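You operate a simulated robot arm through the tools that you are given. There is no shell and no other tool. Be economical: measure what you need, move in short steps, check, and stop when the job is done.

Carry out the task below with a simulated robot arm. There is one attempt and no reset: what you move stays moved.

Task
Dust the picture frame, fit its backing board and close both turn buttons.
Fine: dust first, with the brown pad; pad back. Set down upright: brown pad. What is to be rubbed or washed off counts as gone when no trace of it is left.

The check looks at the end state, three seconds after you hand in, the way a careful person would. Anything else that was tipped, shoved, dropped, spilled or broken makes it a failure.

Robot
A 7-joint arm with a two-finger parallel gripper, fixed in place. Base frame: the origin is at the foot of the arm, x ahead of it, y to its left, z up; the work surface is at about z = 780. Units: mm, degrees, N and s.
Its first joint turns from -166.0 to 166.0 degrees. Payload 4.4 kg.
The TCP is the grasp point between the finger pads, 23 mm short of the fingertips. In the tool frame z runs along the fingers and y along their closing line. Largest opening 94 mm; finger width 38, thickness 10; the body of the gripper, 54 by 96 mm, starts 39 mm behind the TCP.
Orientation is told as [roll, pitch, yaw] about the base's x, y, z axes, in that order, counted from this pose: with the fingers straight down and closing along the base's y, the tool's x points along the base's -x, its y along +y and its z along -z.

Tools
- The arm moves only by the tool jog_arm. Its arguments are lists of equal length, an entry for each row: "translation": the shift along the tool's x, y, z in units of 150 mm (1.0 is 150 mm), a list of three; "turn": the turn, a rotation vector about the tool's x, y, z in units of 90 degrees (1.0 is 90 degrees), a list of three. In form: {"translation": [[tx, ty, tz], ...], "turn": [[wx, wy, wz], ...]}. A call has 1 to 12 rows; each row is the pose to reach, as a shift and turn from the pose commanded when the call began, along the tool's axes at that moment. "hand" is the finger opening in mm, from 0 to 94, set as the call begins (left out, the last holds). A call with a number of a shift or a turn outside -1 to 1 is refused whole. Each row takes 0.2 s and may step no farther than 50 mm and 8.6 degrees from the row before; otherwise, or with a gripper value out of range, the whole call is refused. Where a pose cannot be reached the arm comes as near as it can. A force on the tool above 40 N (or 10 N above the force at the start of the call, whichever is more), or a blocked arm, ends the call early, and 0.2 s more pass. The fingers move at their own pace (about 72 mm/s each) and stop on an object; they squeeze with about 27 N. The grip force told is the motor's: it shows also when the fingers shut on nothing. Time passes only in rows, and 0.2 s behind the last, so rows that repeat a pose let the fingers close. The reply holds the time, the measured pose of the TCP, the force on the tool along the base axes, the opening and the grip force, in the units named above and with some noise, with the torque about the TCP (base axes, N m) and any sound that the robot's microphone picked up.
- Cameras (640 x 400 px; columns grow to the right, rows downward): "scene" is fixed at [52.3, 499.5, 1388.7]; the picture's right is [-0.51, -0.86, 0.00], its down [-0.31, 0.18, -0.93] and it looks along [0.80, -0.48, -0.36] (base axes); focal length 349 px, centre (320, 200). "wrist" rides on the gripper at [86, 16, -74] in the tool frame; the picture's right is [-0.18, 0.98, 0.00], its down [-0.58, -0.11, -0.81] and it looks along [-0.79, -0.15, 0.59] (tool axes); focal length 243 px, centre (320, 200). There is no depth. A picture from a camera that has moved, and an enlarged one, comes with that camera's place and axes in the base frame and with its lens.
- capture(camera): a new picture of that camera. It takes no simulated time.
- close_up(camera, box): a new picture of the part [left, top, right, bottom] of that camera's present view, enlarged. It takes no simulated time.
- finish_job(): hands the job in; it is judged then, once.

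Go step by step. Nothing tells you positions but the pictures and the camera data: compare them with the known pose of the tool, close in by small moves and look again before you grip or let go. The budget is 120 turns and 68 pictures, counting those below and the enlarged ones. Unless the task says otherwise, let go and move clear before handing in.

The tools are called after "Emit:" as name(argument=value, ...) on one line, values as JSON. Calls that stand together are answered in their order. jog_arm: Moves the arm, as the interface text tells. Its arguments: {"type":"object","properties":{"translation":{"type":"array","items":{"type":"array","items":{"type":"number"}}},"turn":{"type":"array","items":{"type":"array","items":{"type":"number"}}},"hand":{"type":"number"}},"required":["translation","turn"]} The other tools are called the same way: capture (camera) takes a picture; close_up (camera, box) takes an enlarged picture of a part of a camera's view; finish_job () hands the job in.

At the start:

```text
time: 0.0
eef_pos: [584.9, 156.5, 1171.6]
tcp_rot: [0.0, 0.0, -0.1]
ft_force: [0.1, -0.6, -0.8]
wrist_torque: [0.03, -0.04, 0.01]
width: 93.9
grip_force: 0.0
```

scene: 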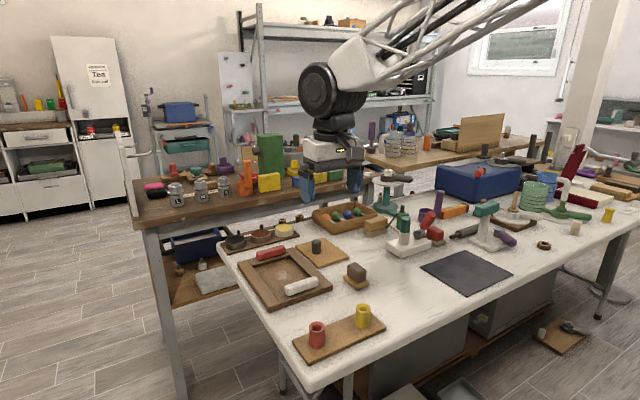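
wrist: 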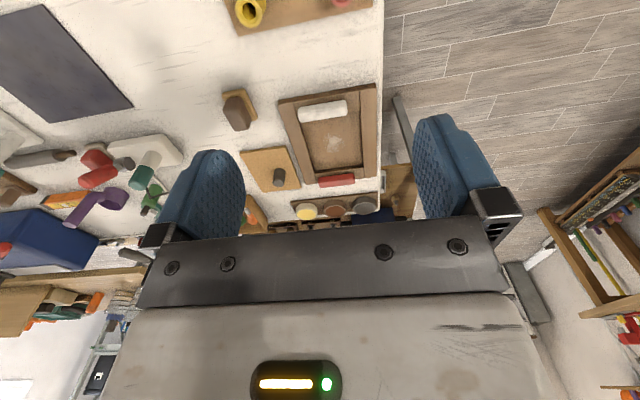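

I see a wooden frame with a red and a white piece on it, a tan board with a dark knob, and a brown pad. I'll look closer at these first.

Emit:
close_up(camera="scene", box=[210, 200, 410, 325])

Emit:
close_up(camera="wrist", box=[200, 70, 400, 220])

```text
3.20 times, centred on (310, 262) of scene
camera zoom: at [52.3, 499.5, 1388.7], right [-0.51, -0.86, 0.0], down [-0.31, 0.18, -0.93], along [0.8, -0.48, -0.36], focal length 1116 px, centre (352, 0)
```

zoom: 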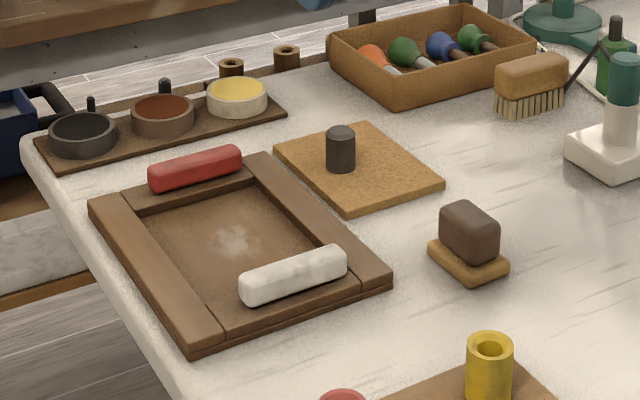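

```text
2.67 times, centred on (300, 145) of wrist
camera zoom: at [497.6, 174.1, 1246.1], right [0.18, 0.98, 0.0], down [0.58, -0.11, 0.81], along [0.79, -0.15, -0.59], focal length 647 px, centre (373, 347)
```

zoom: 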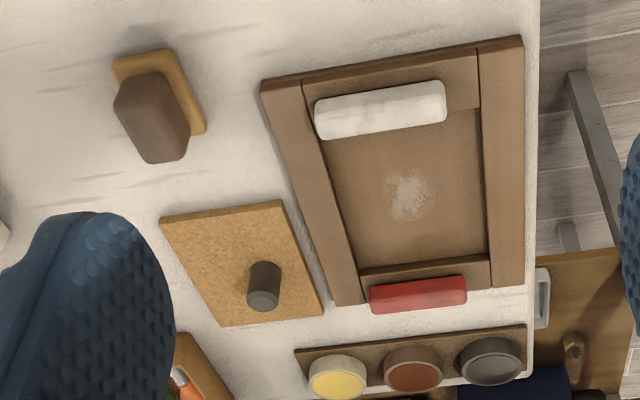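

The frame spans roughly x 758–1010 and y 34–227, the pad is near (756,-51), and the board lies between them. I'll move lower and toward -y for a closer wrist view.

Emit:
jog_arm(translation=[[0.03, -0.2, 0.2], [0.06, -0.4, 0.4], [0.1, -0.6, 0.6], [0.13, -0.8, 0.8], [0.16, -1.0, 1.0]], turn=[[0, 0, 0], [0, 0, 0], [0, 0, 0], [0, 0, 0], [0, 0, 0]])

Emit:
capture(camera="wrist")

```text
time: 1.2
eef_pos: [562.5, 4.2, 1018.1]
tcp_rot: [0.0, -0.1, 0.0]
ft_force: [-0.6, 0.6, -0.5]
wrist_torque: [0.02, 0.01, 0.01]
width: 93.8
grip_force: 0.1
```

```text
63 pictures are left
camera wrist: at [474.0, 22.3, 1093.6], right [0.18, 0.98, 0.0], down [0.58, -0.11, 0.81], along [0.79, -0.15, -0.59], focal length 243 px, centre (320, 200)
```

wrist: 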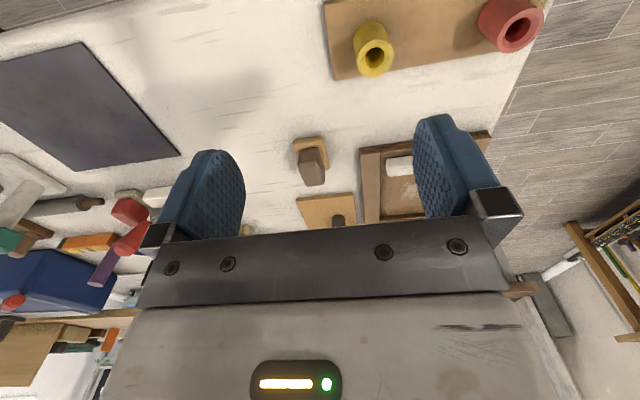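

The pad is visible between the fingers; I'll enlarge the pad and board.

Emit:
close_up(camera="wrist", box=[270, 120, 430, 220])

```text
4.00 times, centred on (350, 170) of wrist
camera zoom: at [474.0, 22.3, 1093.6], right [0.18, 0.98, 0.0], down [0.58, -0.11, 0.81], along [0.79, -0.15, -0.59], focal length 970 px, centre (200, 320)
```

zoom: 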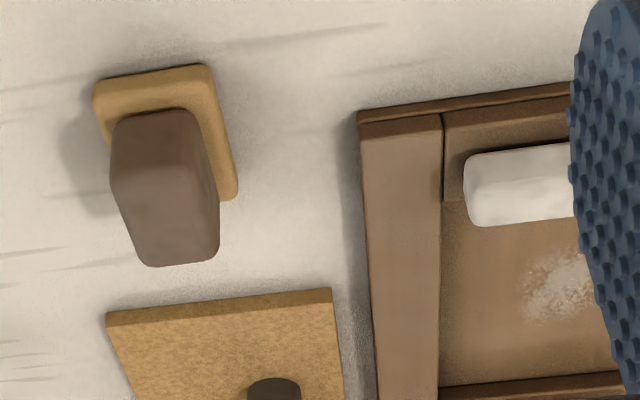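

The pad sits at about x 726–775, y -59..-25 with its top at z≈838, on a stand centred near (752,-43). I'm moving above it.

Emit:
jog_arm(translation=[[-0.25, -0.08, 0.13], [-0.5, -0.16, 0.25], [-0.75, -0.24, 0.38], [-1.0, -0.31, 0.5]], turn=[[0, 0, 0], [0, 0, 0], [0, 0, 0], [0, 0, 0]])

Emit:
capture(camera="wrist")

Emit:
close_up(camera="scene", box=[270, 160, 430, 300])

```text
time: 2.2
eef_pos: [711.8, -39.7, 940.5]
tcp_rot: [0.0, -0.1, -0.1]
ft_force: [1.2, -0.5, -0.2]
wrist_torque: [0.0, -0.01, 0.02]
width: 94.0
grip_force: 0.1
```

```text
61 pictures are left
camera wrist: at [624.8, -22.8, 1014.9], right [0.18, 0.98, 0.0], down [0.58, -0.11, 0.81], along [0.79, -0.15, -0.59], focal length 243 px, centre (320, 200)
```

wrist: 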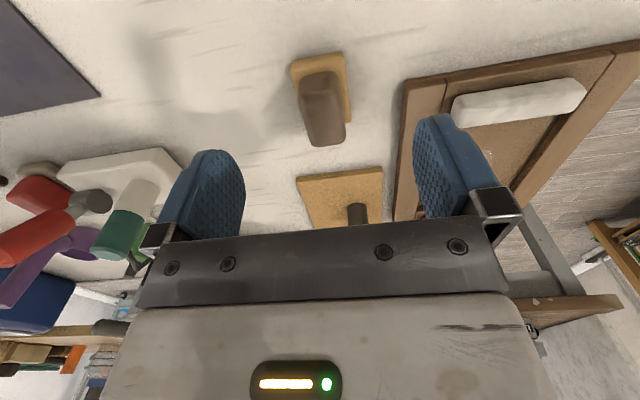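

```text
2.86 times, centred on (350, 230) of scene
camera zoom: at [52.3, 499.5, 1388.7], right [-0.51, -0.86, 0.0], down [-0.31, 0.18, -0.93], along [0.8, -0.48, -0.36], focal length 996 px, centre (234, 114)
```

zoom: 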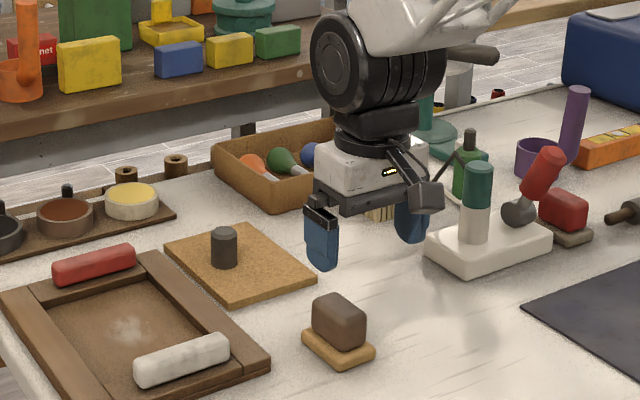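

Pad centre reads (746,-43). I'm moving over it and down to grasp height (TCP z≈822).

Emit:
jog_arm(translation=[[-0.23, -0.02, 0.1], [-0.23, -0.02, 0.35], [-0.23, -0.02, 0.6], [-0.23, -0.02, 0.79]], turn=[[0, 0, 0], [0, 0, 0], [0, 0, 0], [0, 0, 0]])

Emit:
close_up(camera="scene", box=[290, 200, 430, 300])

Emit:
capture(camera="wrist")

```text
time: 3.2
eef_pos: [744.7, -43.1, 825.1]
tcp_rot: [0.1, -0.1, 0.0]
ft_force: [0.0, 0.8, -0.6]
wrist_torque: [0.01, 0.04, -0.03]
width: 94.0
grip_force: 0.1
```

```text
4.00 times, centred on (360, 250) of scene
camera zoom: at [52.3, 499.5, 1388.7], right [-0.51, -0.86, 0.0], down [-0.31, 0.18, -0.93], along [0.8, -0.48, -0.36], focal length 1394 px, centre (160, 0)
```

zoom: 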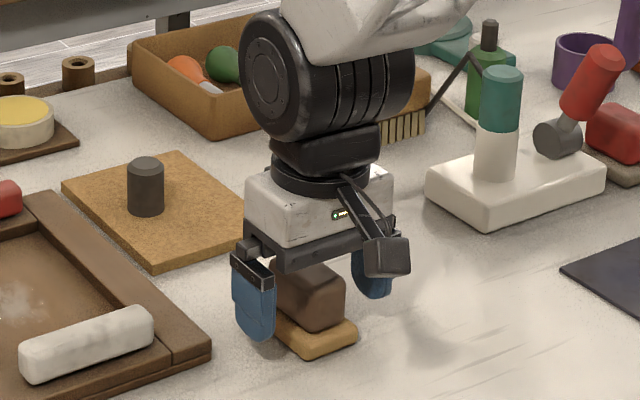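

```text
58 pictures are left
camera wrist: at [657.2, -25.9, 900.1], right [0.18, 0.98, 0.0], down [0.58, -0.11, 0.81], along [0.79, -0.15, -0.59], focal length 243 px, centre (320, 200)
```

wrist: 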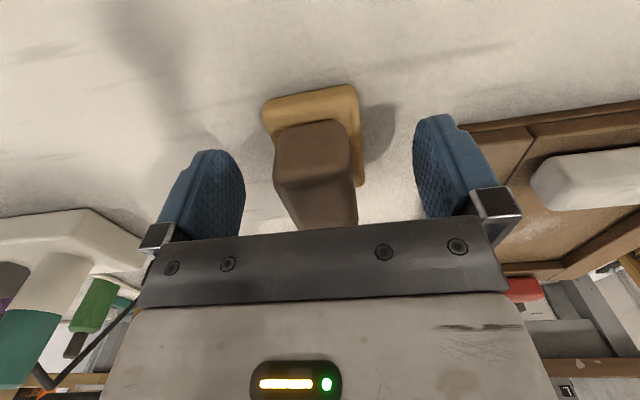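

Well centred between the fingers; the pad centre is about 8 mm further in x. I'll nudge forward, then close.

Emit:
jog_arm(translation=[[-0.05, 0, 0.01]], turn=[[0, 0, 0]])

Emit:
jog_arm(translation=[[0, 0, 0], [0, 0, 0], [0, 0, 0], [0, 0, 0]], turn=[[0, 0, 0], [0, 0, 0], [0, 0, 0], [0, 0, 0]], hand=10)

Emit:
jog_arm(translation=[[0, 0, -0.1], [0, 0, -0.4], [0, 0, -0.6]], turn=[[0, 0, 0], [0, 0, 0], [0, 0, 0]])

Emit:
close_up(camera="scene", box=[230, 170, 430, 310])

Emit:
capture(camera="wrist")

```text
time: 3.6
eef_pos: [750.5, -41.8, 825.1]
tcp_rot: [0.0, -0.1, 0.0]
ft_force: [-0.3, 0.4, 0.5]
wrist_torque: [-0.01, -0.01, 0.01]
width: 94.1
grip_force: 0.1
```

```text
time: 4.6
eef_pos: [751.6, -42.5, 825.1]
tcp_rot: [0.1, 0.0, 0.0]
ft_force: [1.4, 0.0, 0.7]
wrist_torque: [0.01, -0.01, 0.0]
width: 35.6
grip_force: 26.9
```

```text
time: 5.4
eef_pos: [755.1, -40.5, 916.6]
tcp_rot: [0.1, 0.0, 0.1]
ft_force: [-0.4, 0.0, -1.3]
wrist_torque: [-0.05, -0.03, -0.02]
width: 35.6
grip_force: 27.0
```

```text
2.86 times, centred on (330, 240) of scene
camera zoom: at [52.3, 499.5, 1388.7], right [-0.51, -0.86, 0.0], down [-0.31, 0.18, -0.93], along [0.8, -0.48, -0.36], focal length 996 px, centre (291, 86)
```

zoom: 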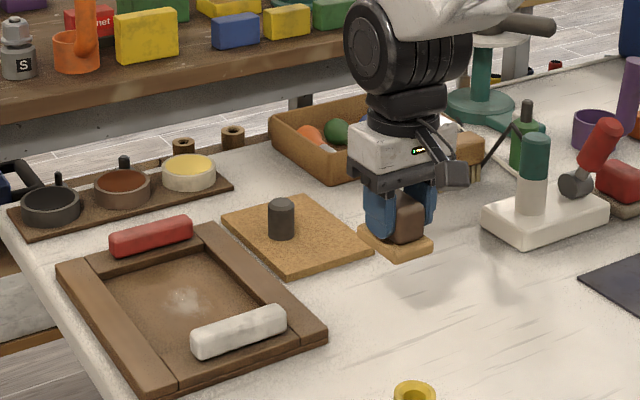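

```text
56 pictures are left
camera wrist: at [666.8, -25.3, 990.6], right [0.18, 0.98, 0.0], down [0.58, -0.11, 0.81], along [0.79, -0.15, -0.59], focal length 243 px, centre (320, 200)
```

wrist: 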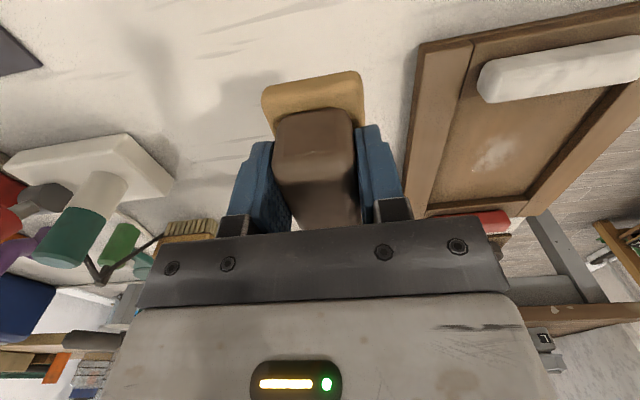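

The tan base is the pad's wiping face, so its bottom is 45 mm below the TCP (home pose: 751.6,-42.5,825). Carrying it above the dust at about (885,132).

Emit:
jog_arm(translation=[[-0.17, 0.2, 0], [-0.34, 0.4, 0], [-0.51, 0.6, 0], [-0.68, 0.8, 0], [-0.83, 1.0, 0]], turn=[[0, 0, 0], [0, 0, 0], [0, 0, 0], [0, 0, 0], [0, 0, 0]])

Emit:
capture(camera="wrist")

Emit:
close_up(camera="scene", box=[220, 170, 380, 310])

```text
time: 6.6
eef_pos: [876.7, 109.1, 918.2]
tcp_rot: [0.1, 0.0, -0.1]
ft_force: [-0.1, -0.3, -1.3]
wrist_torque: [0.02, 0.01, -0.01]
width: 35.5
grip_force: 26.5
```

```text
55 pictures are left
camera wrist: at [790.3, 125.5, 993.0], right [0.19, 0.98, 0.0], down [0.58, -0.11, 0.81], along [0.79, -0.15, -0.59], focal length 243 px, centre (320, 200)
```

wrist: 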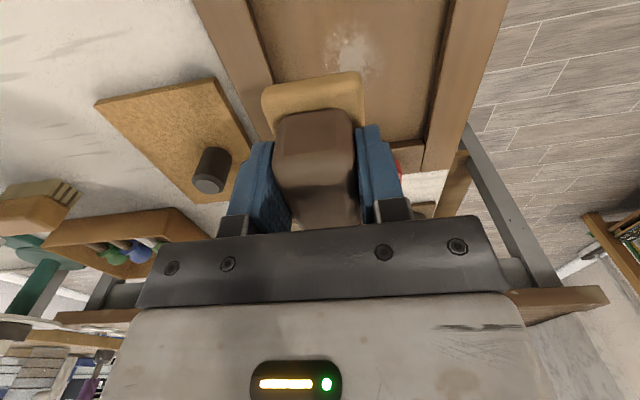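

```text
2.86 times, centred on (300, 240) of scene
camera zoom: at [52.3, 499.5, 1388.7], right [-0.51, -0.86, 0.0], down [-0.31, 0.18, -0.93], along [0.8, -0.48, -0.36], focal length 996 px, centre (377, 86)
```

zoom: 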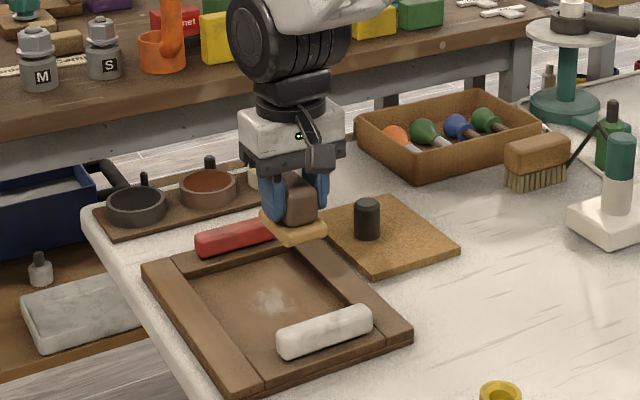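

Dust is at (881,134) in an opening of about y 72–196. I'll align over it and come down close to the surface.

Emit:
jog_arm(translation=[[-0.03, 0.165, 0], [-0.03, 0.165, 0.25], [-0.03, 0.165, 0.45], [-0.03, 0.165, 0.5]], turn=[[0, 0, 0], [0, 0, 0], [0, 0, 0], [0, 0, 0]])

Emit:
jog_arm(translation=[[0, 0, 0.02], [0, 0, 0.035], [0, 0, 0.05], [0, 0, 0.065]], turn=[[0, 0, 0], [0, 0, 0], [0, 0, 0], [0, 0, 0]])

Emit:
close_up(camera="scene", box=[220, 190, 360, 310])

```text
time: 7.6
eef_pos: [881.7, 131.2, 840.9]
tcp_rot: [0.0, 0.0, 0.1]
ft_force: [-0.8, 0.9, -1.2]
wrist_torque: [-0.04, 0.03, 0.0]
width: 35.8
grip_force: 27.2
```

```text
time: 8.6
eef_pos: [881.5, 132.4, 833.0]
tcp_rot: [0.0, 0.1, -0.1]
ft_force: [-2.8, 0.2, 6.1]
wrist_torque: [-0.02, 0.31, -0.01]
width: 35.5
grip_force: 27.0
```

```text
3.33 times, centred on (290, 250) of scene
camera zoom: at [52.3, 499.5, 1388.7], right [-0.51, -0.86, 0.0], down [-0.31, 0.18, -0.93], along [0.8, -0.48, -0.36], focal length 1162 px, centre (420, 33)
```

zoom: 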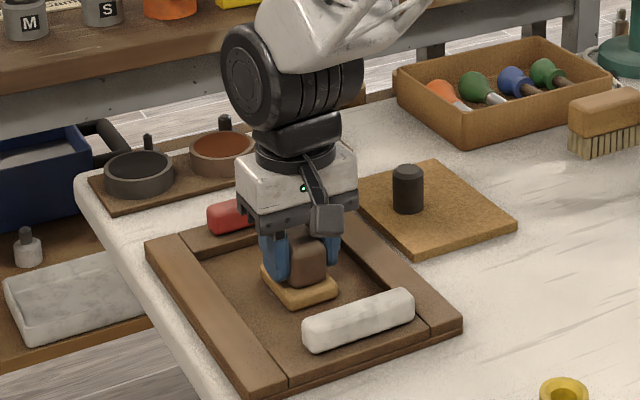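

Contact with about 6 N. Rubbing back and forth over the dust.

Emit:
jog_arm(translation=[[0.15, 0, 0.005], [-0.15, 0, 0.005], [0.15, 0.08, 0.005], [-0.15, 0.08, 0.005], [0.15, 0.16, 0.005], [-0.15, 0.16, 0.005], [0.15, 0, 0.005], [-0.15, -0.08, 0.005], [0.15, -0.08, 0.005], [-0.15, -0.16, 0.005], [0.15, -0.16, 0.005], [0, 0, 0.005]], turn=[[0, 0, 0], [0, 0, 0], [0, 0, 0], [0, 0, 0], [0, 0, 0], [0, 0, 0], [0, 0, 0], [0, 0, 0], [0, 0, 0], [0, 0, 0], [0, 0, 0], [0, 0, 0]])

Emit:
jog_arm(translation=[[0.15, 0.16, 0], [0.15, -0.16, 0], [0.07, 0.16, 0], [0.07, -0.16, 0], [0, 0.16, 0], [0, -0.16, 0], [-0.07, 0.16, 0], [-0.07, -0.16, 0], [-0.15, 0.16, 0], [-0.15, -0.16, 0], [0, 0, 0], [0, 0, -0.1]], turn=[[0, 0, 0], [0, 0, 0], [0, 0, 0], [0, 0, 0], [0, 0, 0], [0, 0, 0], [0, 0, 0], [0, 0, 0], [0, 0, 0], [0, 0, 0], [0, 0, 0], [0, 0, 0]])

```text
refused: row 7 steps farther than a row can; nothing moved
```

```text
time: 11.2
eef_pos: [881.7, 134.1, 850.0]
tcp_rot: [0.0, 0.2, 0.0]
ft_force: [0.3, 0.2, -2.1]
wrist_torque: [0.04, -0.01, 0.04]
width: 35.7
grip_force: 26.5
```

The y-strokes ran; now I lift off sideways and check what is left.

Emit:
jog_arm(translation=[[0, 0, -0.3], [0, -0.2, -0.5], [0, -0.5, -0.5], [0, -0.8, -0.5]], turn=[[0, 0, 0], [0, 0, 0], [0, 0, 0], [0, 0, 0]])

Emit:
close_up(camera="scene", box=[230, 230, 340, 310])

```text
time: 12.2
eef_pos: [881.5, 10.3, 920.4]
tcp_rot: [0.0, 0.0, 0.1]
ft_force: [0.4, -0.5, -1.5]
wrist_torque: [0.04, 0.0, 0.01]
width: 35.6
grip_force: 26.9
```

```text
5.00 times, centred on (285, 270) of scene
camera zoom: at [52.3, 499.5, 1388.7], right [-0.51, -0.86, 0.0], down [-0.31, 0.18, -0.93], along [0.8, -0.48, -0.36], focal length 1743 px, centre (495, -150)
```

zoom: 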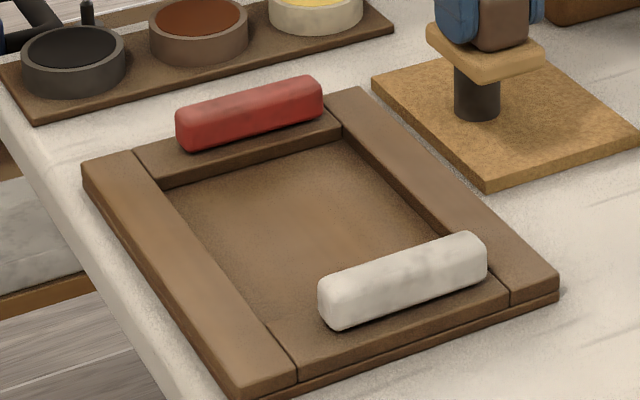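

The spot looks gone. I'll retreat toward the pad's home and check from the wrist camera before putting it back.

Emit:
jog_arm(translation=[[0.22, -0.09, 0], [0.44, -0.18, 0], [0.66, -0.27, 0], [0.865, -0.352, 0]], turn=[[0, 0, 0], [0, 0, 0], [0, 0, 0], [0, 0, 0]])

Emit:
close_up(camera="wrist", box=[400, 60, 640, 220])

```text
time: 13.2
eef_pos: [752.3, -41.7, 920.6]
tcp_rot: [0.0, 0.1, 0.0]
ft_force: [0.4, 0.1, -1.4]
wrist_torque: [0.0, 0.0, 0.02]
width: 35.7
grip_force: 27.2
```

```text
2.50 times, centred on (520, 140) of wrist
camera zoom: at [665.1, -24.3, 995.5], right [0.18, 0.98, 0.0], down [0.58, -0.11, 0.81], along [0.79, -0.15, -0.59], focal length 606 px, centre (-180, 350)
```

zoom: 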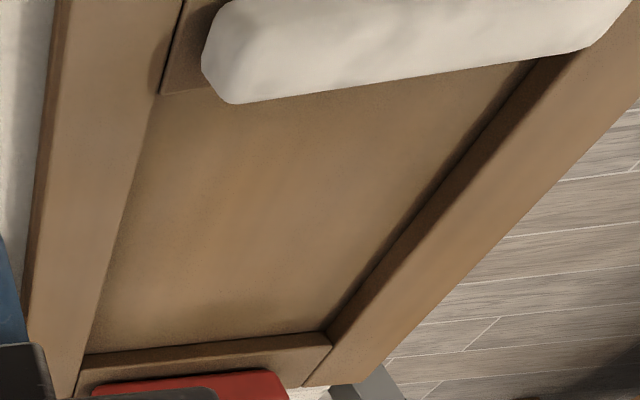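

The floor is clean. Now I set the pad down at its home.

Emit:
jog_arm(translation=[[0, 0, 0.25], [0, 0, 0.5], [0, 0, 0.6], [0, 0, 0.625], [0, 0, 0.635]], turn=[[0, 0, 0], [0, 0, 0], [0, 0, 0], [0, 0, 0], [0, 0, 0]])

```text
time: 14.4
eef_pos: [751.4, -40.4, 825.7]
tcp_rot: [0.1, 0.0, 0.0]
ft_force: [-0.5, 0.2, -0.8]
wrist_torque: [0.0, 0.01, 0.01]
width: 35.6
grip_force: 26.8
```

Emit:
jog_arm(translation=[[0, 0, 0.006], [0, 0, 0.012]], turn=[[0, 0, 0], [0, 0, 0]])

```text
time: 15.0
eef_pos: [752.6, -39.7, 825.0]
tcp_rot: [0.0, 0.0, -0.1]
ft_force: [0.4, 0.5, -1.3]
wrist_torque: [0.0, 0.04, -0.03]
width: 35.5
grip_force: 27.0
```

No contact force yet, so I lower a touch more before releasing.

Emit:
jog_arm(translation=[[0, 0, 0.007], [0, 0, 0.014]], turn=[[0, 0, 0], [0, 0, 0]])

```text
time: 15.6
eef_pos: [752.1, -40.2, 825.0]
tcp_rot: [0.0, -0.1, 0.0]
ft_force: [-6.0, 5.3, 25.0]
wrist_torque: [0.17, 0.5, -0.04]
width: 35.5
grip_force: 27.4
```

Contact made. I'll relieve the pressure and open.

Emit:
jog_arm(translation=[[0, 0, -0.009]], turn=[[0, 0, 0]])

Emit:
jog_arm(translation=[[0, 0, 0], [0, 0, 0], [0, 0, 0]], turn=[[0, 0, 0], [0, 0, 0], [0, 0, 0]], hand=94)

Emit:
jog_arm(translation=[[0, 0, -0.2], [0, 0, -0.5], [0.2, 0, -0.7], [0.4, 0.2, -0.8]], turn=[[0, 0, 0], [0, 0, 0], [0, 0, 0], [0, 0, 0]])

Emit:
capture(camera="wrist")

Emit:
close_up(camera="scene", box=[230, 200, 390, 310])

```text
time: 16.0
eef_pos: [752.8, -41.1, 824.2]
tcp_rot: [0.0, -0.1, -0.1]
ft_force: [4.0, 4.1, 13.7]
wrist_torque: [0.03, -0.34, 0.08]
width: 35.7
grip_force: 26.9
```

```text
time: 16.8
eef_pos: [751.2, -39.4, 823.8]
tcp_rot: [0.0, 0.0, 0.1]
ft_force: [-1.2, -0.6, -0.4]
wrist_torque: [0.0, 0.03, 0.01]
width: 94.2
grip_force: 0.0
```

```text
time: 17.8
eef_pos: [691.6, -8.4, 942.1]
tcp_rot: [0.0, 0.0, 0.0]
ft_force: [0.4, 0.0, 0.4]
wrist_torque: [0.03, 0.02, -0.01]
width: 94.1
grip_force: 0.1
```

```text
50 pictures are left
camera wrist: at [604.5, 7.5, 1016.3], right [0.18, 0.98, 0.0], down [0.58, -0.11, 0.81], along [0.79, -0.15, -0.59], focal length 243 px, centre (320, 200)
```

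wrist: 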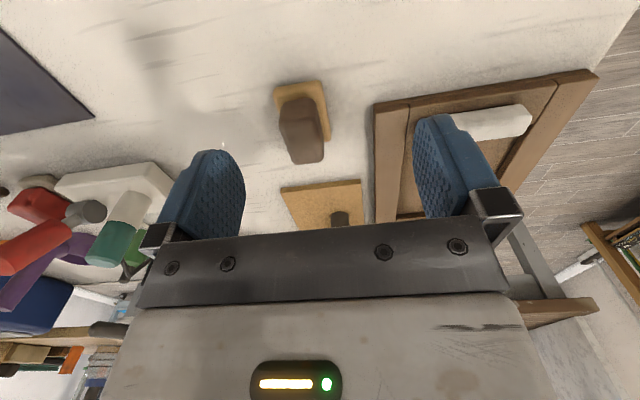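

```text
3.64 times, centred on (310, 255) of scene
camera zoom: at [52.3, 499.5, 1388.7], right [-0.51, -0.86, 0.0], down [-0.31, 0.18, -0.93], along [0.8, -0.48, -0.36], focal length 1268 px, centre (356, 0)
```

zoom: 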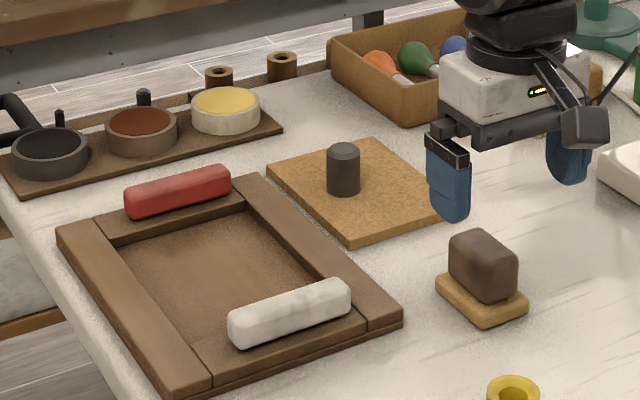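

Pad is back upright at home. Next I'll look at the board and its knob from a better position.

Emit:
jog_arm(translation=[[-0.2, -0.1, -0.03], [-0.4, -0.2, -0.06], [-0.55, -0.3, -0.1]], turn=[[0, 0, 0], [0, 0, 0], [0, 0, 0]])

Emit:
capture(camera="wrist")

Emit:
close_up(camera="wrist", box=[240, 80, 420, 230])

```text
time: 18.6
eef_pos: [773.4, -56.0, 958.6]
tcp_rot: [0.0, 0.0, 0.0]
ft_force: [-1.2, 0.3, 0.1]
wrist_torque: [0.02, -0.03, 0.02]
width: 94.1
grip_force: 0.0
```

```text
48 pictures are left
camera wrist: at [686.7, -39.8, 1033.7], right [0.18, 0.98, 0.0], down [0.58, -0.11, 0.81], along [0.79, -0.15, -0.59], focal length 243 px, centre (320, 200)
```

wrist: 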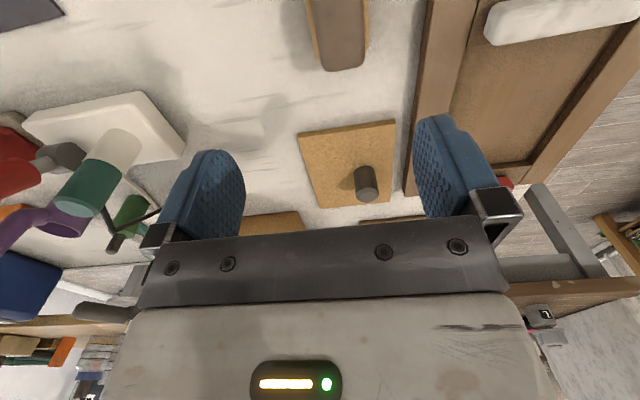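

```text
2.67 times, centred on (330, 155) of wrist
camera zoom: at [686.7, -39.8, 1033.7], right [0.18, 0.98, 0.0], down [0.58, -0.11, 0.81], along [0.79, -0.15, -0.59], focal length 647 px, centre (293, 320)
```

zoom: 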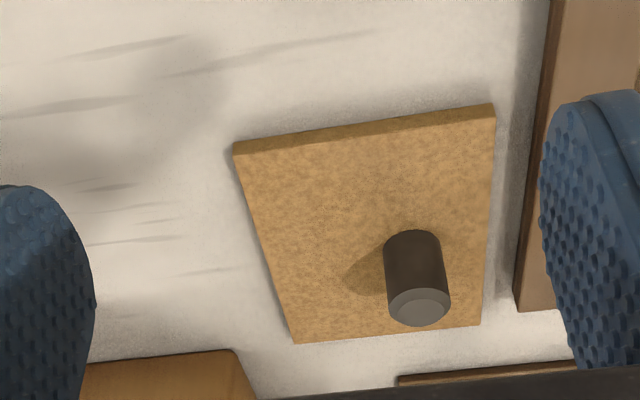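

The board is 162×120 mm, axis-aligned, centred (963,-44), with the knob at about (965,-24), top z≈827. Before grasping I'll measure the frame opening from the wrist camera.

Emit:
jog_arm(translation=[[0.05, 0.25, 0], [0.1, 0.5, 0], [0.15, 0.75, 0], [0.2, 1.0, 0]], turn=[[0, 0, 0], [0, 0, 0], [0, 0, 0], [0, 0, 0]])

Emit:
jog_arm(translation=[[0.1, 0.2, -0.1], [0.2, 0.4, -0.2]], turn=[[0, 0, 0], [0, 0, 0]])

Emit:
close_up(camera="wrist", box=[220, 0, 460, 240])

```text
time: 19.6
eef_pos: [747.2, 93.0, 958.8]
tcp_rot: [0.0, 0.0, -0.1]
ft_force: [-0.4, -0.7, -0.3]
wrist_torque: [-0.04, 0.03, 0.01]
width: 94.1
grip_force: 0.1
```

```text
time: 20.2
eef_pos: [716.8, 150.8, 990.1]
tcp_rot: [-0.1, -0.1, 0.0]
ft_force: [-0.5, 0.5, -0.3]
wrist_torque: [0.0, 0.0, 0.0]
width: 94.0
grip_force: 0.0
```

```text
1.67 times, centred on (340, 120) of wrist
camera zoom: at [629.5, 166.8, 1064.8], right [0.18, 0.98, 0.0], down [0.58, -0.11, 0.81], along [0.79, -0.15, -0.59], focal length 404 px, centre (287, 333)
```

zoom: 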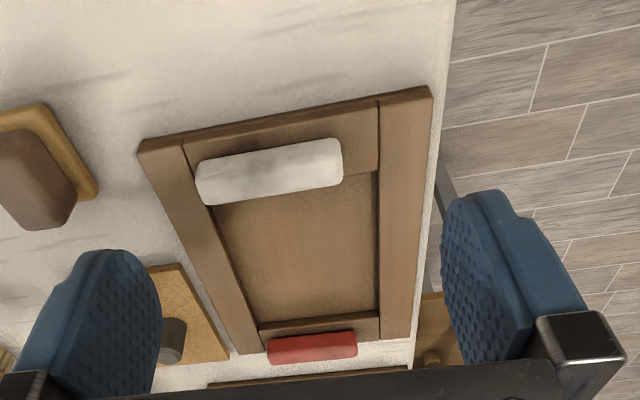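

The opening appears to span about y 70–201 with its near edge at x≈806. I'll zoom on the far rail and the white button for a tighter measure.

Emit:
close_up(camera="wrist", box=[280, 160, 400, 225])

Emit:
close_up(camera="wrist", box=[225, 45, 415, 145])

Emit:
close_up(camera="scene", box=[235, 240, 335, 310])

```text
5.33 times, centred on (340, 192) of wrist
camera zoom: at [629.5, 166.8, 1064.8], right [0.18, 0.98, 0.0], down [0.58, -0.11, 0.81], along [0.79, -0.15, -0.59], focal length 1294 px, centre (213, 240)
```

zoom: 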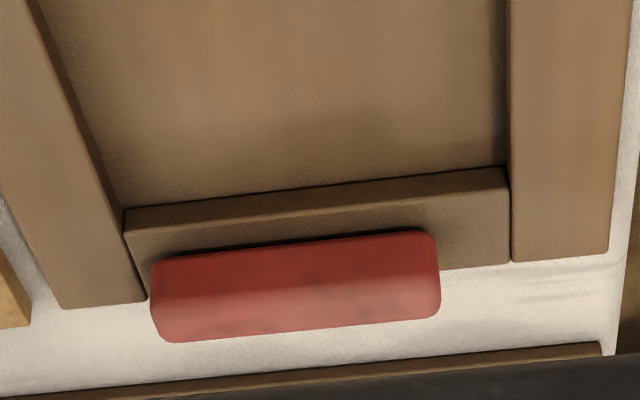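

```text
3.37 times, centred on (320, 95) of wrist
camera zoom: at [629.5, 166.8, 1064.8], right [0.18, 0.98, 0.0], down [0.58, -0.11, 0.81], along [0.79, -0.15, -0.59], focal length 817 px, centre (320, 554)
```

zoom: 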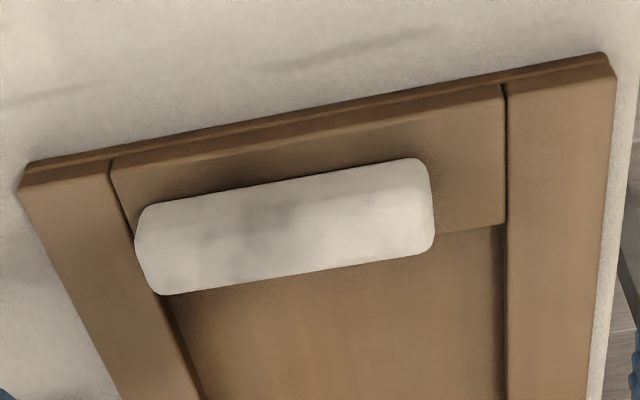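

```text
5.71 times, centred on (285, 275) of scene
camera zoom: at [52.3, 499.5, 1388.7], right [-0.51, -0.86, 0.0], down [-0.31, 0.18, -0.93], along [0.8, -0.48, -0.36], focal length 1992 px, centre (520, -229)
```

zoom: 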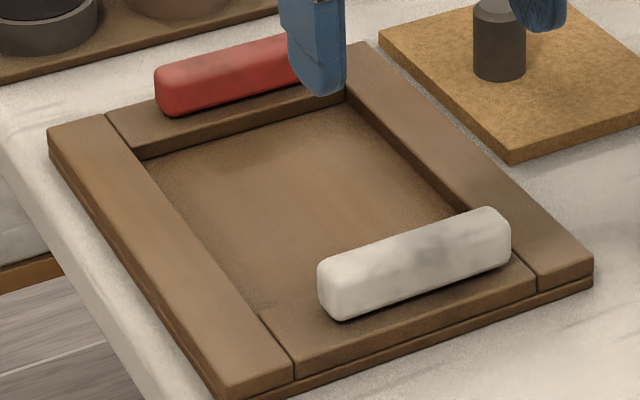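

Opening: x 805–978, y 71–201 (centre ≈(891.6,136)), floor z≈788, rail top ≈798; the board should leave about 5 mm per side. The buttons are ~100 mm bars centred near (785,126) and (1003,126). Moving over the board knob.

Emit:
jog_arm(translation=[[-0.22, -0.16, 0], [-0.44, -0.33, 0], [-0.66, -0.5, 0], [-0.88, -0.67, 0]], turn=[[0, 0, 0], [0, 0, 0], [0, 0, 0], [0, 0, 0]])

Emit:
jog_arm(translation=[[-0.2, -0.12, 0.15], [-0.4, -0.25, 0.3], [-0.6, -0.38, 0.45], [-0.75, -0.49, 0.6]], turn=[[0, 0, 0], [0, 0, 0], [0, 0, 0], [0, 0, 0]])

Emit:
capture(camera="wrist")

Emit:
close_up(camera="scene", box=[270, 180, 380, 280])

```text
time: 21.2
eef_pos: [844.7, 53.8, 990.2]
tcp_rot: [0.1, 0.0, 0.0]
ft_force: [0.5, -0.9, -0.2]
wrist_torque: [0.0, -0.01, 0.01]
width: 94.1
grip_force: 0.0
```

```text
time: 22.2
eef_pos: [957.6, -18.8, 899.4]
tcp_rot: [0.0, -0.1, 0.0]
ft_force: [-0.2, -0.7, 0.5]
wrist_torque: [-0.02, -0.01, 0.0]
width: 94.2
grip_force: 0.1
```

```text
42 pictures are left
camera wrist: at [870.0, -1.4, 973.6], right [0.18, 0.98, 0.0], down [0.58, -0.11, 0.81], along [0.79, -0.15, -0.59], focal length 243 px, centre (320, 200)
```

wrist: 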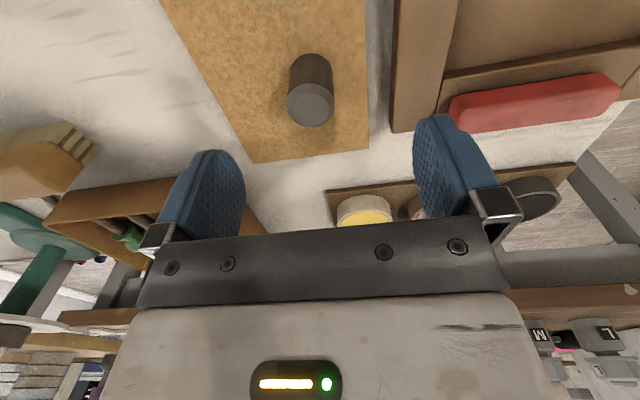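

```text
4.00 times, centred on (325, 230) of scene
camera zoom: at [52.3, 499.5, 1388.7], right [-0.51, -0.86, 0.0], down [-0.31, 0.18, -0.93], along [0.8, -0.48, -0.36], focal length 1394 px, centre (300, 80)
```

zoom: 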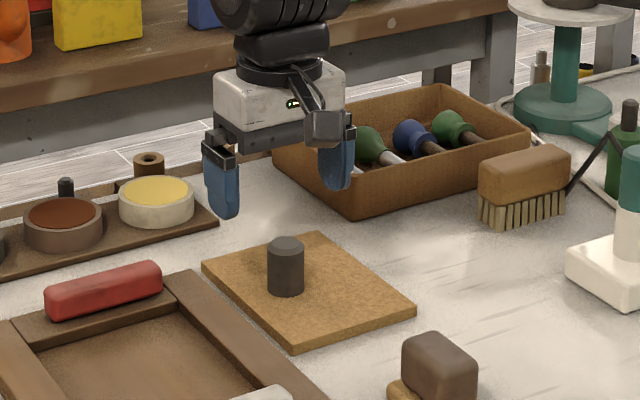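

Knob at about (961,-24). I'll narrow the fingers to 60 mm to stay clear of the frame and descend around the knob.

Emit:
jog_arm(translation=[[-0.03, -0.036, 0], [-0.03, -0.036, 0.05], [-0.03, -0.036, 0.3], [-0.03, -0.036, 0.45], [-0.03, -0.036, 0.54]], turn=[[0, 0, 0], [0, 0, 0], [0, 0, 0], [0, 0, 0], [0, 0, 0]], hand=60)

Emit:
capture(camera="wrist")

```text
time: 23.4
eef_pos: [964.1, -24.2, 819.6]
tcp_rot: [0.0, 0.0, -0.1]
ft_force: [0.1, 0.5, 0.4]
wrist_torque: [-0.03, -0.01, -0.02]
width: 59.8
grip_force: 0.1
```

```text
40 pictures are left
camera wrist: at [877.0, -6.4, 893.7], right [0.18, 0.98, 0.0], down [0.58, -0.11, 0.81], along [0.79, -0.15, -0.59], focal length 243 px, centre (320, 200)
```

wrist: 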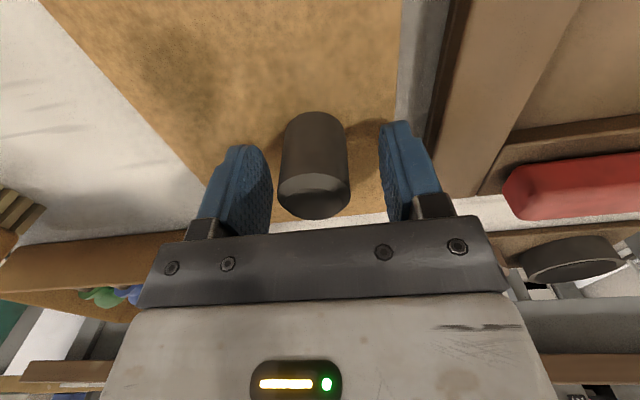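

The knob is between the fingers. Close and lift slightly.

Emit:
jog_arm(translation=[[0.01, 0, 0], [0.01, 0, 0], [0.01, 0, 0], [0.01, 0, 0]], turn=[[0, 0, 0], [0, 0, 0], [0, 0, 0], [0, 0, 0]], hand=10)

Emit:
jog_arm(translation=[[0, 0, -0.1], [0, 0, -0.3], [0, 0, -0.55]], turn=[[0, 0, 0], [0, 0, 0], [0, 0, 0]])

Emit:
close_up(camera="scene", box=[230, 180, 390, 310])

Emit:
capture(camera="wrist")

```text
time: 24.4
eef_pos: [961.2, -23.7, 820.2]
tcp_rot: [0.1, 0.1, 0.0]
ft_force: [1.7, 0.2, 1.7]
wrist_torque: [0.03, 0.13, 0.01]
width: 30.0
grip_force: 26.8
```

```text
time: 25.2
eef_pos: [960.0, -24.0, 900.5]
tcp_rot: [0.0, 0.1, 0.1]
ft_force: [-0.3, -0.3, -1.4]
wrist_torque: [0.04, -0.03, 0.01]
width: 30.3
grip_force: 26.9
```

```text
3.08 times, centred on (310, 245) of scene
camera zoom: at [52.3, 499.5, 1388.7], right [-0.51, -0.86, 0.0], down [-0.31, 0.18, -0.93], along [0.8, -0.48, -0.36], focal length 1073 px, centre (351, 62)
```

zoom: 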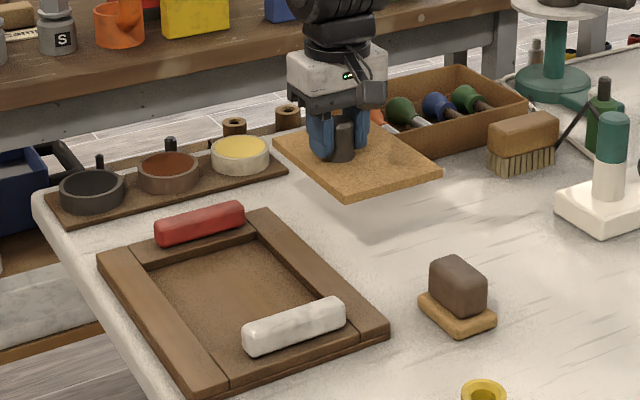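

```text
38 pictures are left
camera wrist: at [873.7, -6.5, 975.7], right [0.18, 0.98, 0.0], down [0.58, -0.11, 0.81], along [0.79, -0.15, -0.59], focal length 243 px, centre (320, 200)
```

wrist: 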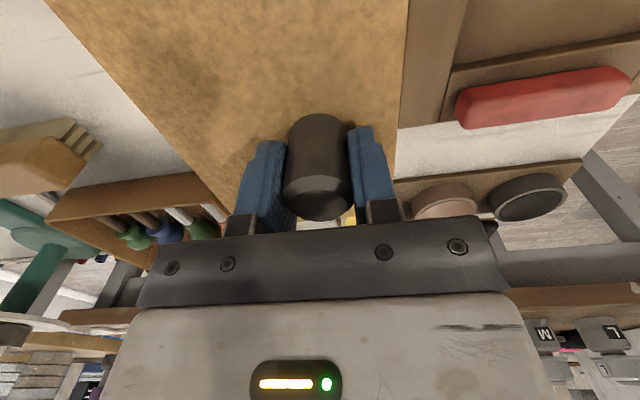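

Board held level. Carrying it over the opening (target TCP ≈(889,156)).

Emit:
jog_arm(translation=[[0.1, 0.25, 0], [0.2, 0.5, 0], [0.3, 0.75, 0], [0.4, 1.0, 0]], turn=[[0, 0, 0], [0, 0, 0], [0, 0, 0], [0, 0, 0]])

Emit:
jog_arm(translation=[[0.073, 0.1, 0.05], [0.073, 0.2, 0.15], [0.073, 0.2, 0.3]], turn=[[0, 0, 0], [0, 0, 0], [0, 0, 0]])

Emit:
capture(camera="wrist")

Emit:
close_up(camera="scene", box=[230, 210, 350, 310])

```text
time: 26.2
eef_pos: [901.6, 125.4, 900.6]
tcp_rot: [0.0, 0.0, 0.0]
ft_force: [0.3, 0.4, -2.2]
wrist_torque: [0.01, -0.02, 0.0]
width: 30.2
grip_force: 26.7
```

```text
time: 27.0
eef_pos: [891.6, 155.9, 857.5]
tcp_rot: [-0.1, -0.1, 0.0]
ft_force: [-0.8, 0.0, -1.0]
wrist_torque: [0.01, -0.02, -0.01]
width: 30.3
grip_force: 26.9
```

```text
37 pictures are left
camera wrist: at [805.5, 172.7, 930.1], right [0.18, 0.98, 0.0], down [0.58, -0.11, 0.81], along [0.79, -0.15, -0.59], focal length 243 px, centre (320, 200)
```

wrist: 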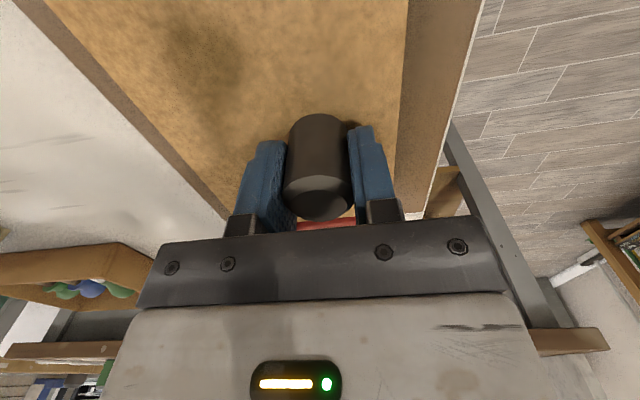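

```text
4.00 times, centred on (290, 260) of scene
camera zoom: at [52.3, 499.5, 1388.7], right [-0.51, -0.86, 0.0], down [-0.31, 0.18, -0.93], along [0.8, -0.48, -0.36], focal length 1394 px, centre (440, -40)
```

zoom: 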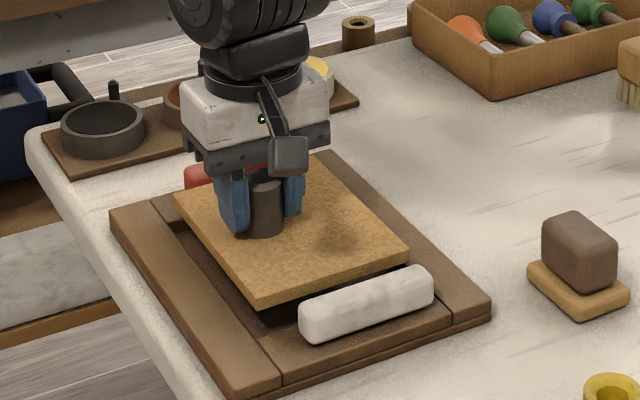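

Alignment looks right so far. I'll lower to just above the rails and check the gaps.

Emit:
jog_arm(translation=[[0.012, 0, 0.05], [0.012, 0, 0.1]], turn=[[0, 0, 0], [0, 0, 0]])

Emit:
close_up(camera="scene", box=[240, 230, 340, 310])

Emit:
capture(camera="wrist")

```text
time: 27.6
eef_pos: [890.6, 156.2, 840.6]
tcp_rot: [-0.1, 0.0, 0.1]
ft_force: [-0.7, -0.2, -2.0]
wrist_torque: [0.03, 0.03, 0.04]
width: 30.0
grip_force: 26.6
```

```text
5.00 times, centred on (290, 270) of scene
camera zoom: at [52.3, 499.5, 1388.7], right [-0.51, -0.86, 0.0], down [-0.31, 0.18, -0.93], along [0.8, -0.48, -0.36], focal length 1743 px, centre (470, -150)
```

zoom: 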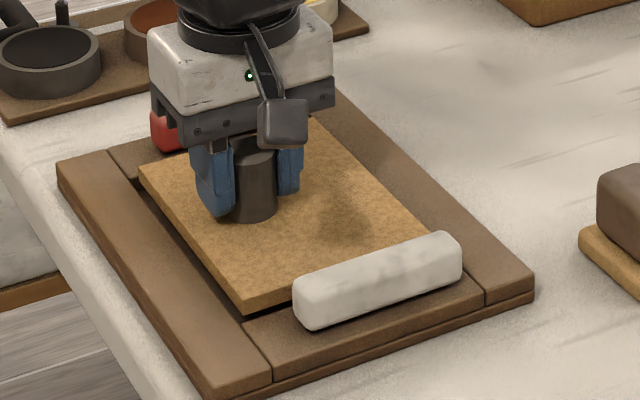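

```text
34 pictures are left
camera wrist: at [803.7, 172.8, 914.1], right [0.18, 0.98, 0.0], down [0.58, -0.11, 0.81], along [0.79, -0.15, -0.59], focal length 243 px, centre (320, 200)
```

wrist: 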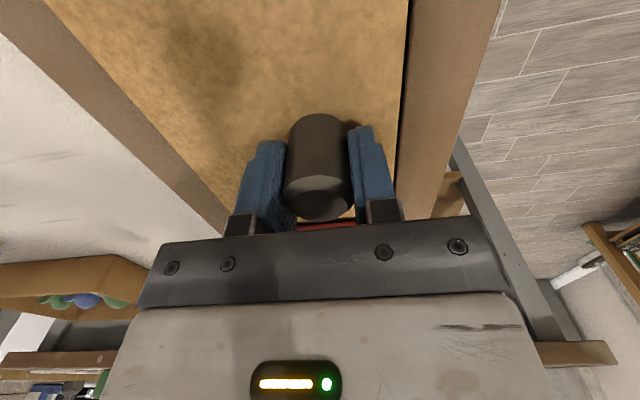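

Gaps look small but even; I'll nudge +2 mm x, −1 mm y and lower into the recess, watching the force.

Emit:
jog_arm(translation=[[-0.013, -0.007, 0.0], [-0.013, -0.007, 0.03], [-0.013, -0.007, 0.05], [-0.013, -0.007, 0.065]], turn=[[0, 0, 0], [0, 0, 0], [0, 0, 0], [0, 0, 0]])

Emit:
close_up(camera="scene", box=[240, 230, 340, 310])

```text
time: 28.6
eef_pos: [891.5, 154.5, 831.6]
tcp_rot: [0.0, 0.0, 0.0]
ft_force: [0.4, 0.6, -2.2]
wrist_torque: [0.02, 0.0, -0.03]
width: 30.3
grip_force: 26.7
```

```text
5.00 times, centred on (290, 270) of scene
camera zoom: at [52.3, 499.5, 1388.7], right [-0.51, -0.86, 0.0], down [-0.31, 0.18, -0.93], along [0.8, -0.48, -0.36], focal length 1743 px, centre (470, -150)
```

zoom: 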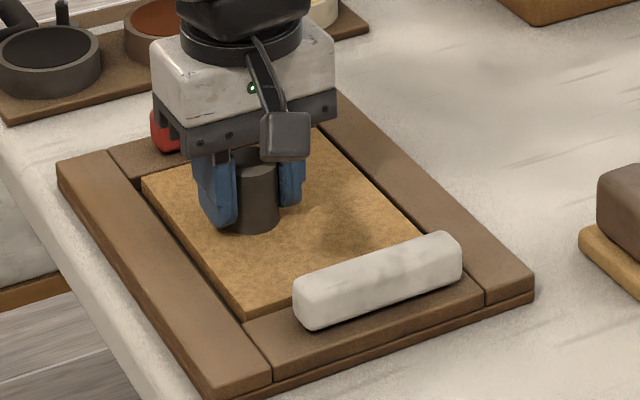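

It's entering the recess with no contact on the rails. Lower further to the floor.

Emit:
jog_arm(translation=[[0, 0, 0.01], [0, 0, 0.02], [0, 0, 0.03]], turn=[[0, 0, 0], [0, 0, 0], [0, 0, 0]])

```text
time: 29.4
eef_pos: [891.5, 155.0, 827.0]
tcp_rot: [0.0, 0.0, 0.0]
ft_force: [-0.9, 0.4, -0.6]
wrist_torque: [-0.11, 0.2, -0.1]
width: 30.2
grip_force: 27.0
```

Emit:
jog_arm(translation=[[0, 0, 0.007], [0, 0, 0.013]], turn=[[0, 0, 0], [0, 0, 0]])

```text
time: 30.0
eef_pos: [891.7, 153.7, 826.3]
tcp_rot: [0.0, -0.1, 0.0]
ft_force: [1.6, 7.3, 20.3]
wrist_torque: [-0.46, 0.05, -0.04]
width: 30.5
grip_force: 27.6
```

Seated (contact 20 N at the floor level). Release and rise.

Emit:
jog_arm(translation=[[0, 0, -0.01]], turn=[[0, 0, 0]])

Emit:
jog_arm(translation=[[0, 0, 0], [0, 0, 0], [0, 0, 0]], turn=[[0, 0, 0], [0, 0, 0], [0, 0, 0]], hand=56)

Emit:
jog_arm(translation=[[0, 0, -0.2], [0, 0, -0.5], [0.3, 0, -0.6], [0.6, 0, -0.8], [0.9, 0, -1.0]], turn=[[0, 0, 0], [0, 0, 0], [0, 0, 0], [0, 0, 0], [0, 0, 0]])

Emit:
close_up(camera="scene", box=[230, 230, 340, 310])

Emit:
close_up(camera="wrist", box=[220, 40, 440, 235])

```text
time: 30.4
eef_pos: [892.2, 154.9, 825.2]
tcp_rot: [0.0, 0.0, 0.0]
ft_force: [7.3, 4.3, 15.4]
wrist_torque: [-0.03, -0.53, 0.03]
width: 30.3
grip_force: 26.9
```

```text
time: 31.2
eef_pos: [891.8, 153.7, 825.7]
tcp_rot: [0.0, 0.0, 0.0]
ft_force: [-1.0, 0.2, 0.3]
wrist_torque: [0.01, 0.02, 0.04]
width: 56.0
grip_force: 0.0
```

```text
refused: row 4 steps farther than a row can; nothing moved
```

```text
5.00 times, centred on (285, 270) of scene
camera zoom: at [52.3, 499.5, 1388.7], right [-0.51, -0.86, 0.0], down [-0.31, 0.18, -0.93], along [0.8, -0.48, -0.36], focal length 1743 px, centre (495, -150)
```

zoom: 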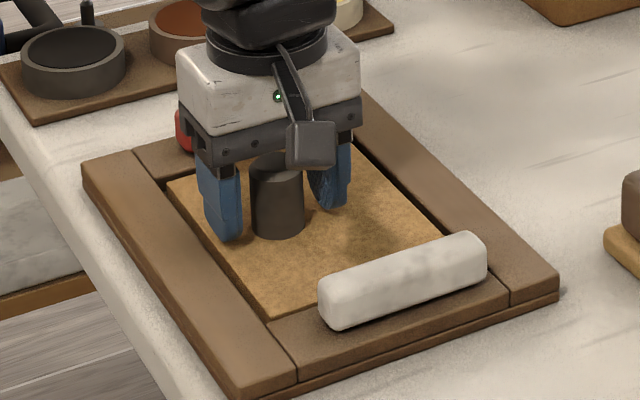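

```text
2.05 times, centred on (330, 138) of wrist
camera zoom: at [804.5, 171.2, 900.0], right [0.18, 0.98, 0.0], down [0.58, -0.11, 0.81], along [0.79, -0.15, -0.59], focal length 498 px, centre (300, 328)
```

zoom: 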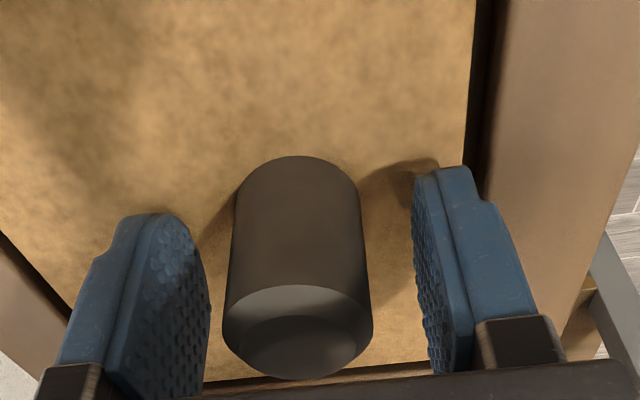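

The board is in the recess and flush. Rising and backing off to look at the buttons.

Emit:
jog_arm(translation=[[0, 0, -0.2], [0, 0, -0.5], [0.2, 0, -0.7], [0.45, 0, -0.8], [0.7, 0, -0.9], [0.95, 0, -1.0]], turn=[[0, 0, 0], [0, 0, 0], [0, 0, 0], [0, 0, 0], [0, 0, 0], [0, 0, 0]])

Emit:
close_up(camera="scene", box=[230, 230, 340, 310])

Emit:
close_up(camera="wrist", box=[200, 0, 440, 235])

```text
time: 32.6
eef_pos: [750.2, 155.6, 975.4]
tcp_rot: [0.0, 0.0, -0.1]
ft_force: [0.6, -0.1, -0.9]
wrist_torque: [0.02, -0.04, -0.02]
width: 56.3
grip_force: 0.1
```

```text
5.00 times, centred on (285, 270) of scene
camera zoom: at [52.3, 499.5, 1388.7], right [-0.51, -0.86, 0.0], down [-0.31, 0.18, -0.93], along [0.8, -0.48, -0.36], focal length 1743 px, centre (495, -150)
```

zoom: 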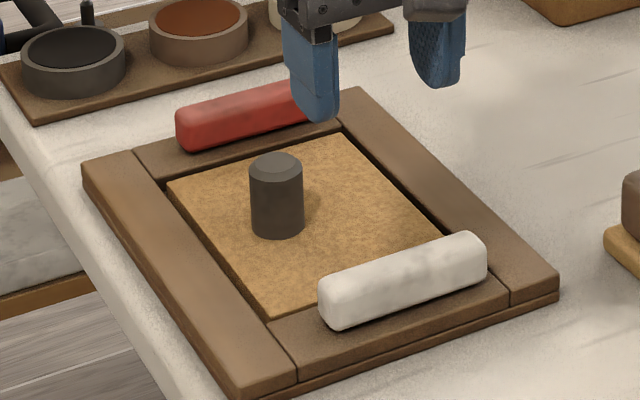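

```text
1.70 times, centred on (320, 118) of wrist
camera zoom: at [663.0, 172.0, 1050.2], right [0.18, 0.98, 0.0], down [0.58, -0.11, 0.81], along [0.79, -0.15, -0.59], focal length 413 px, centre (320, 340)
```

zoom: 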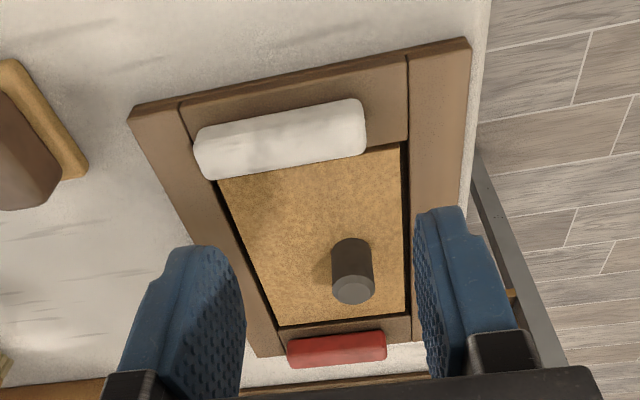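

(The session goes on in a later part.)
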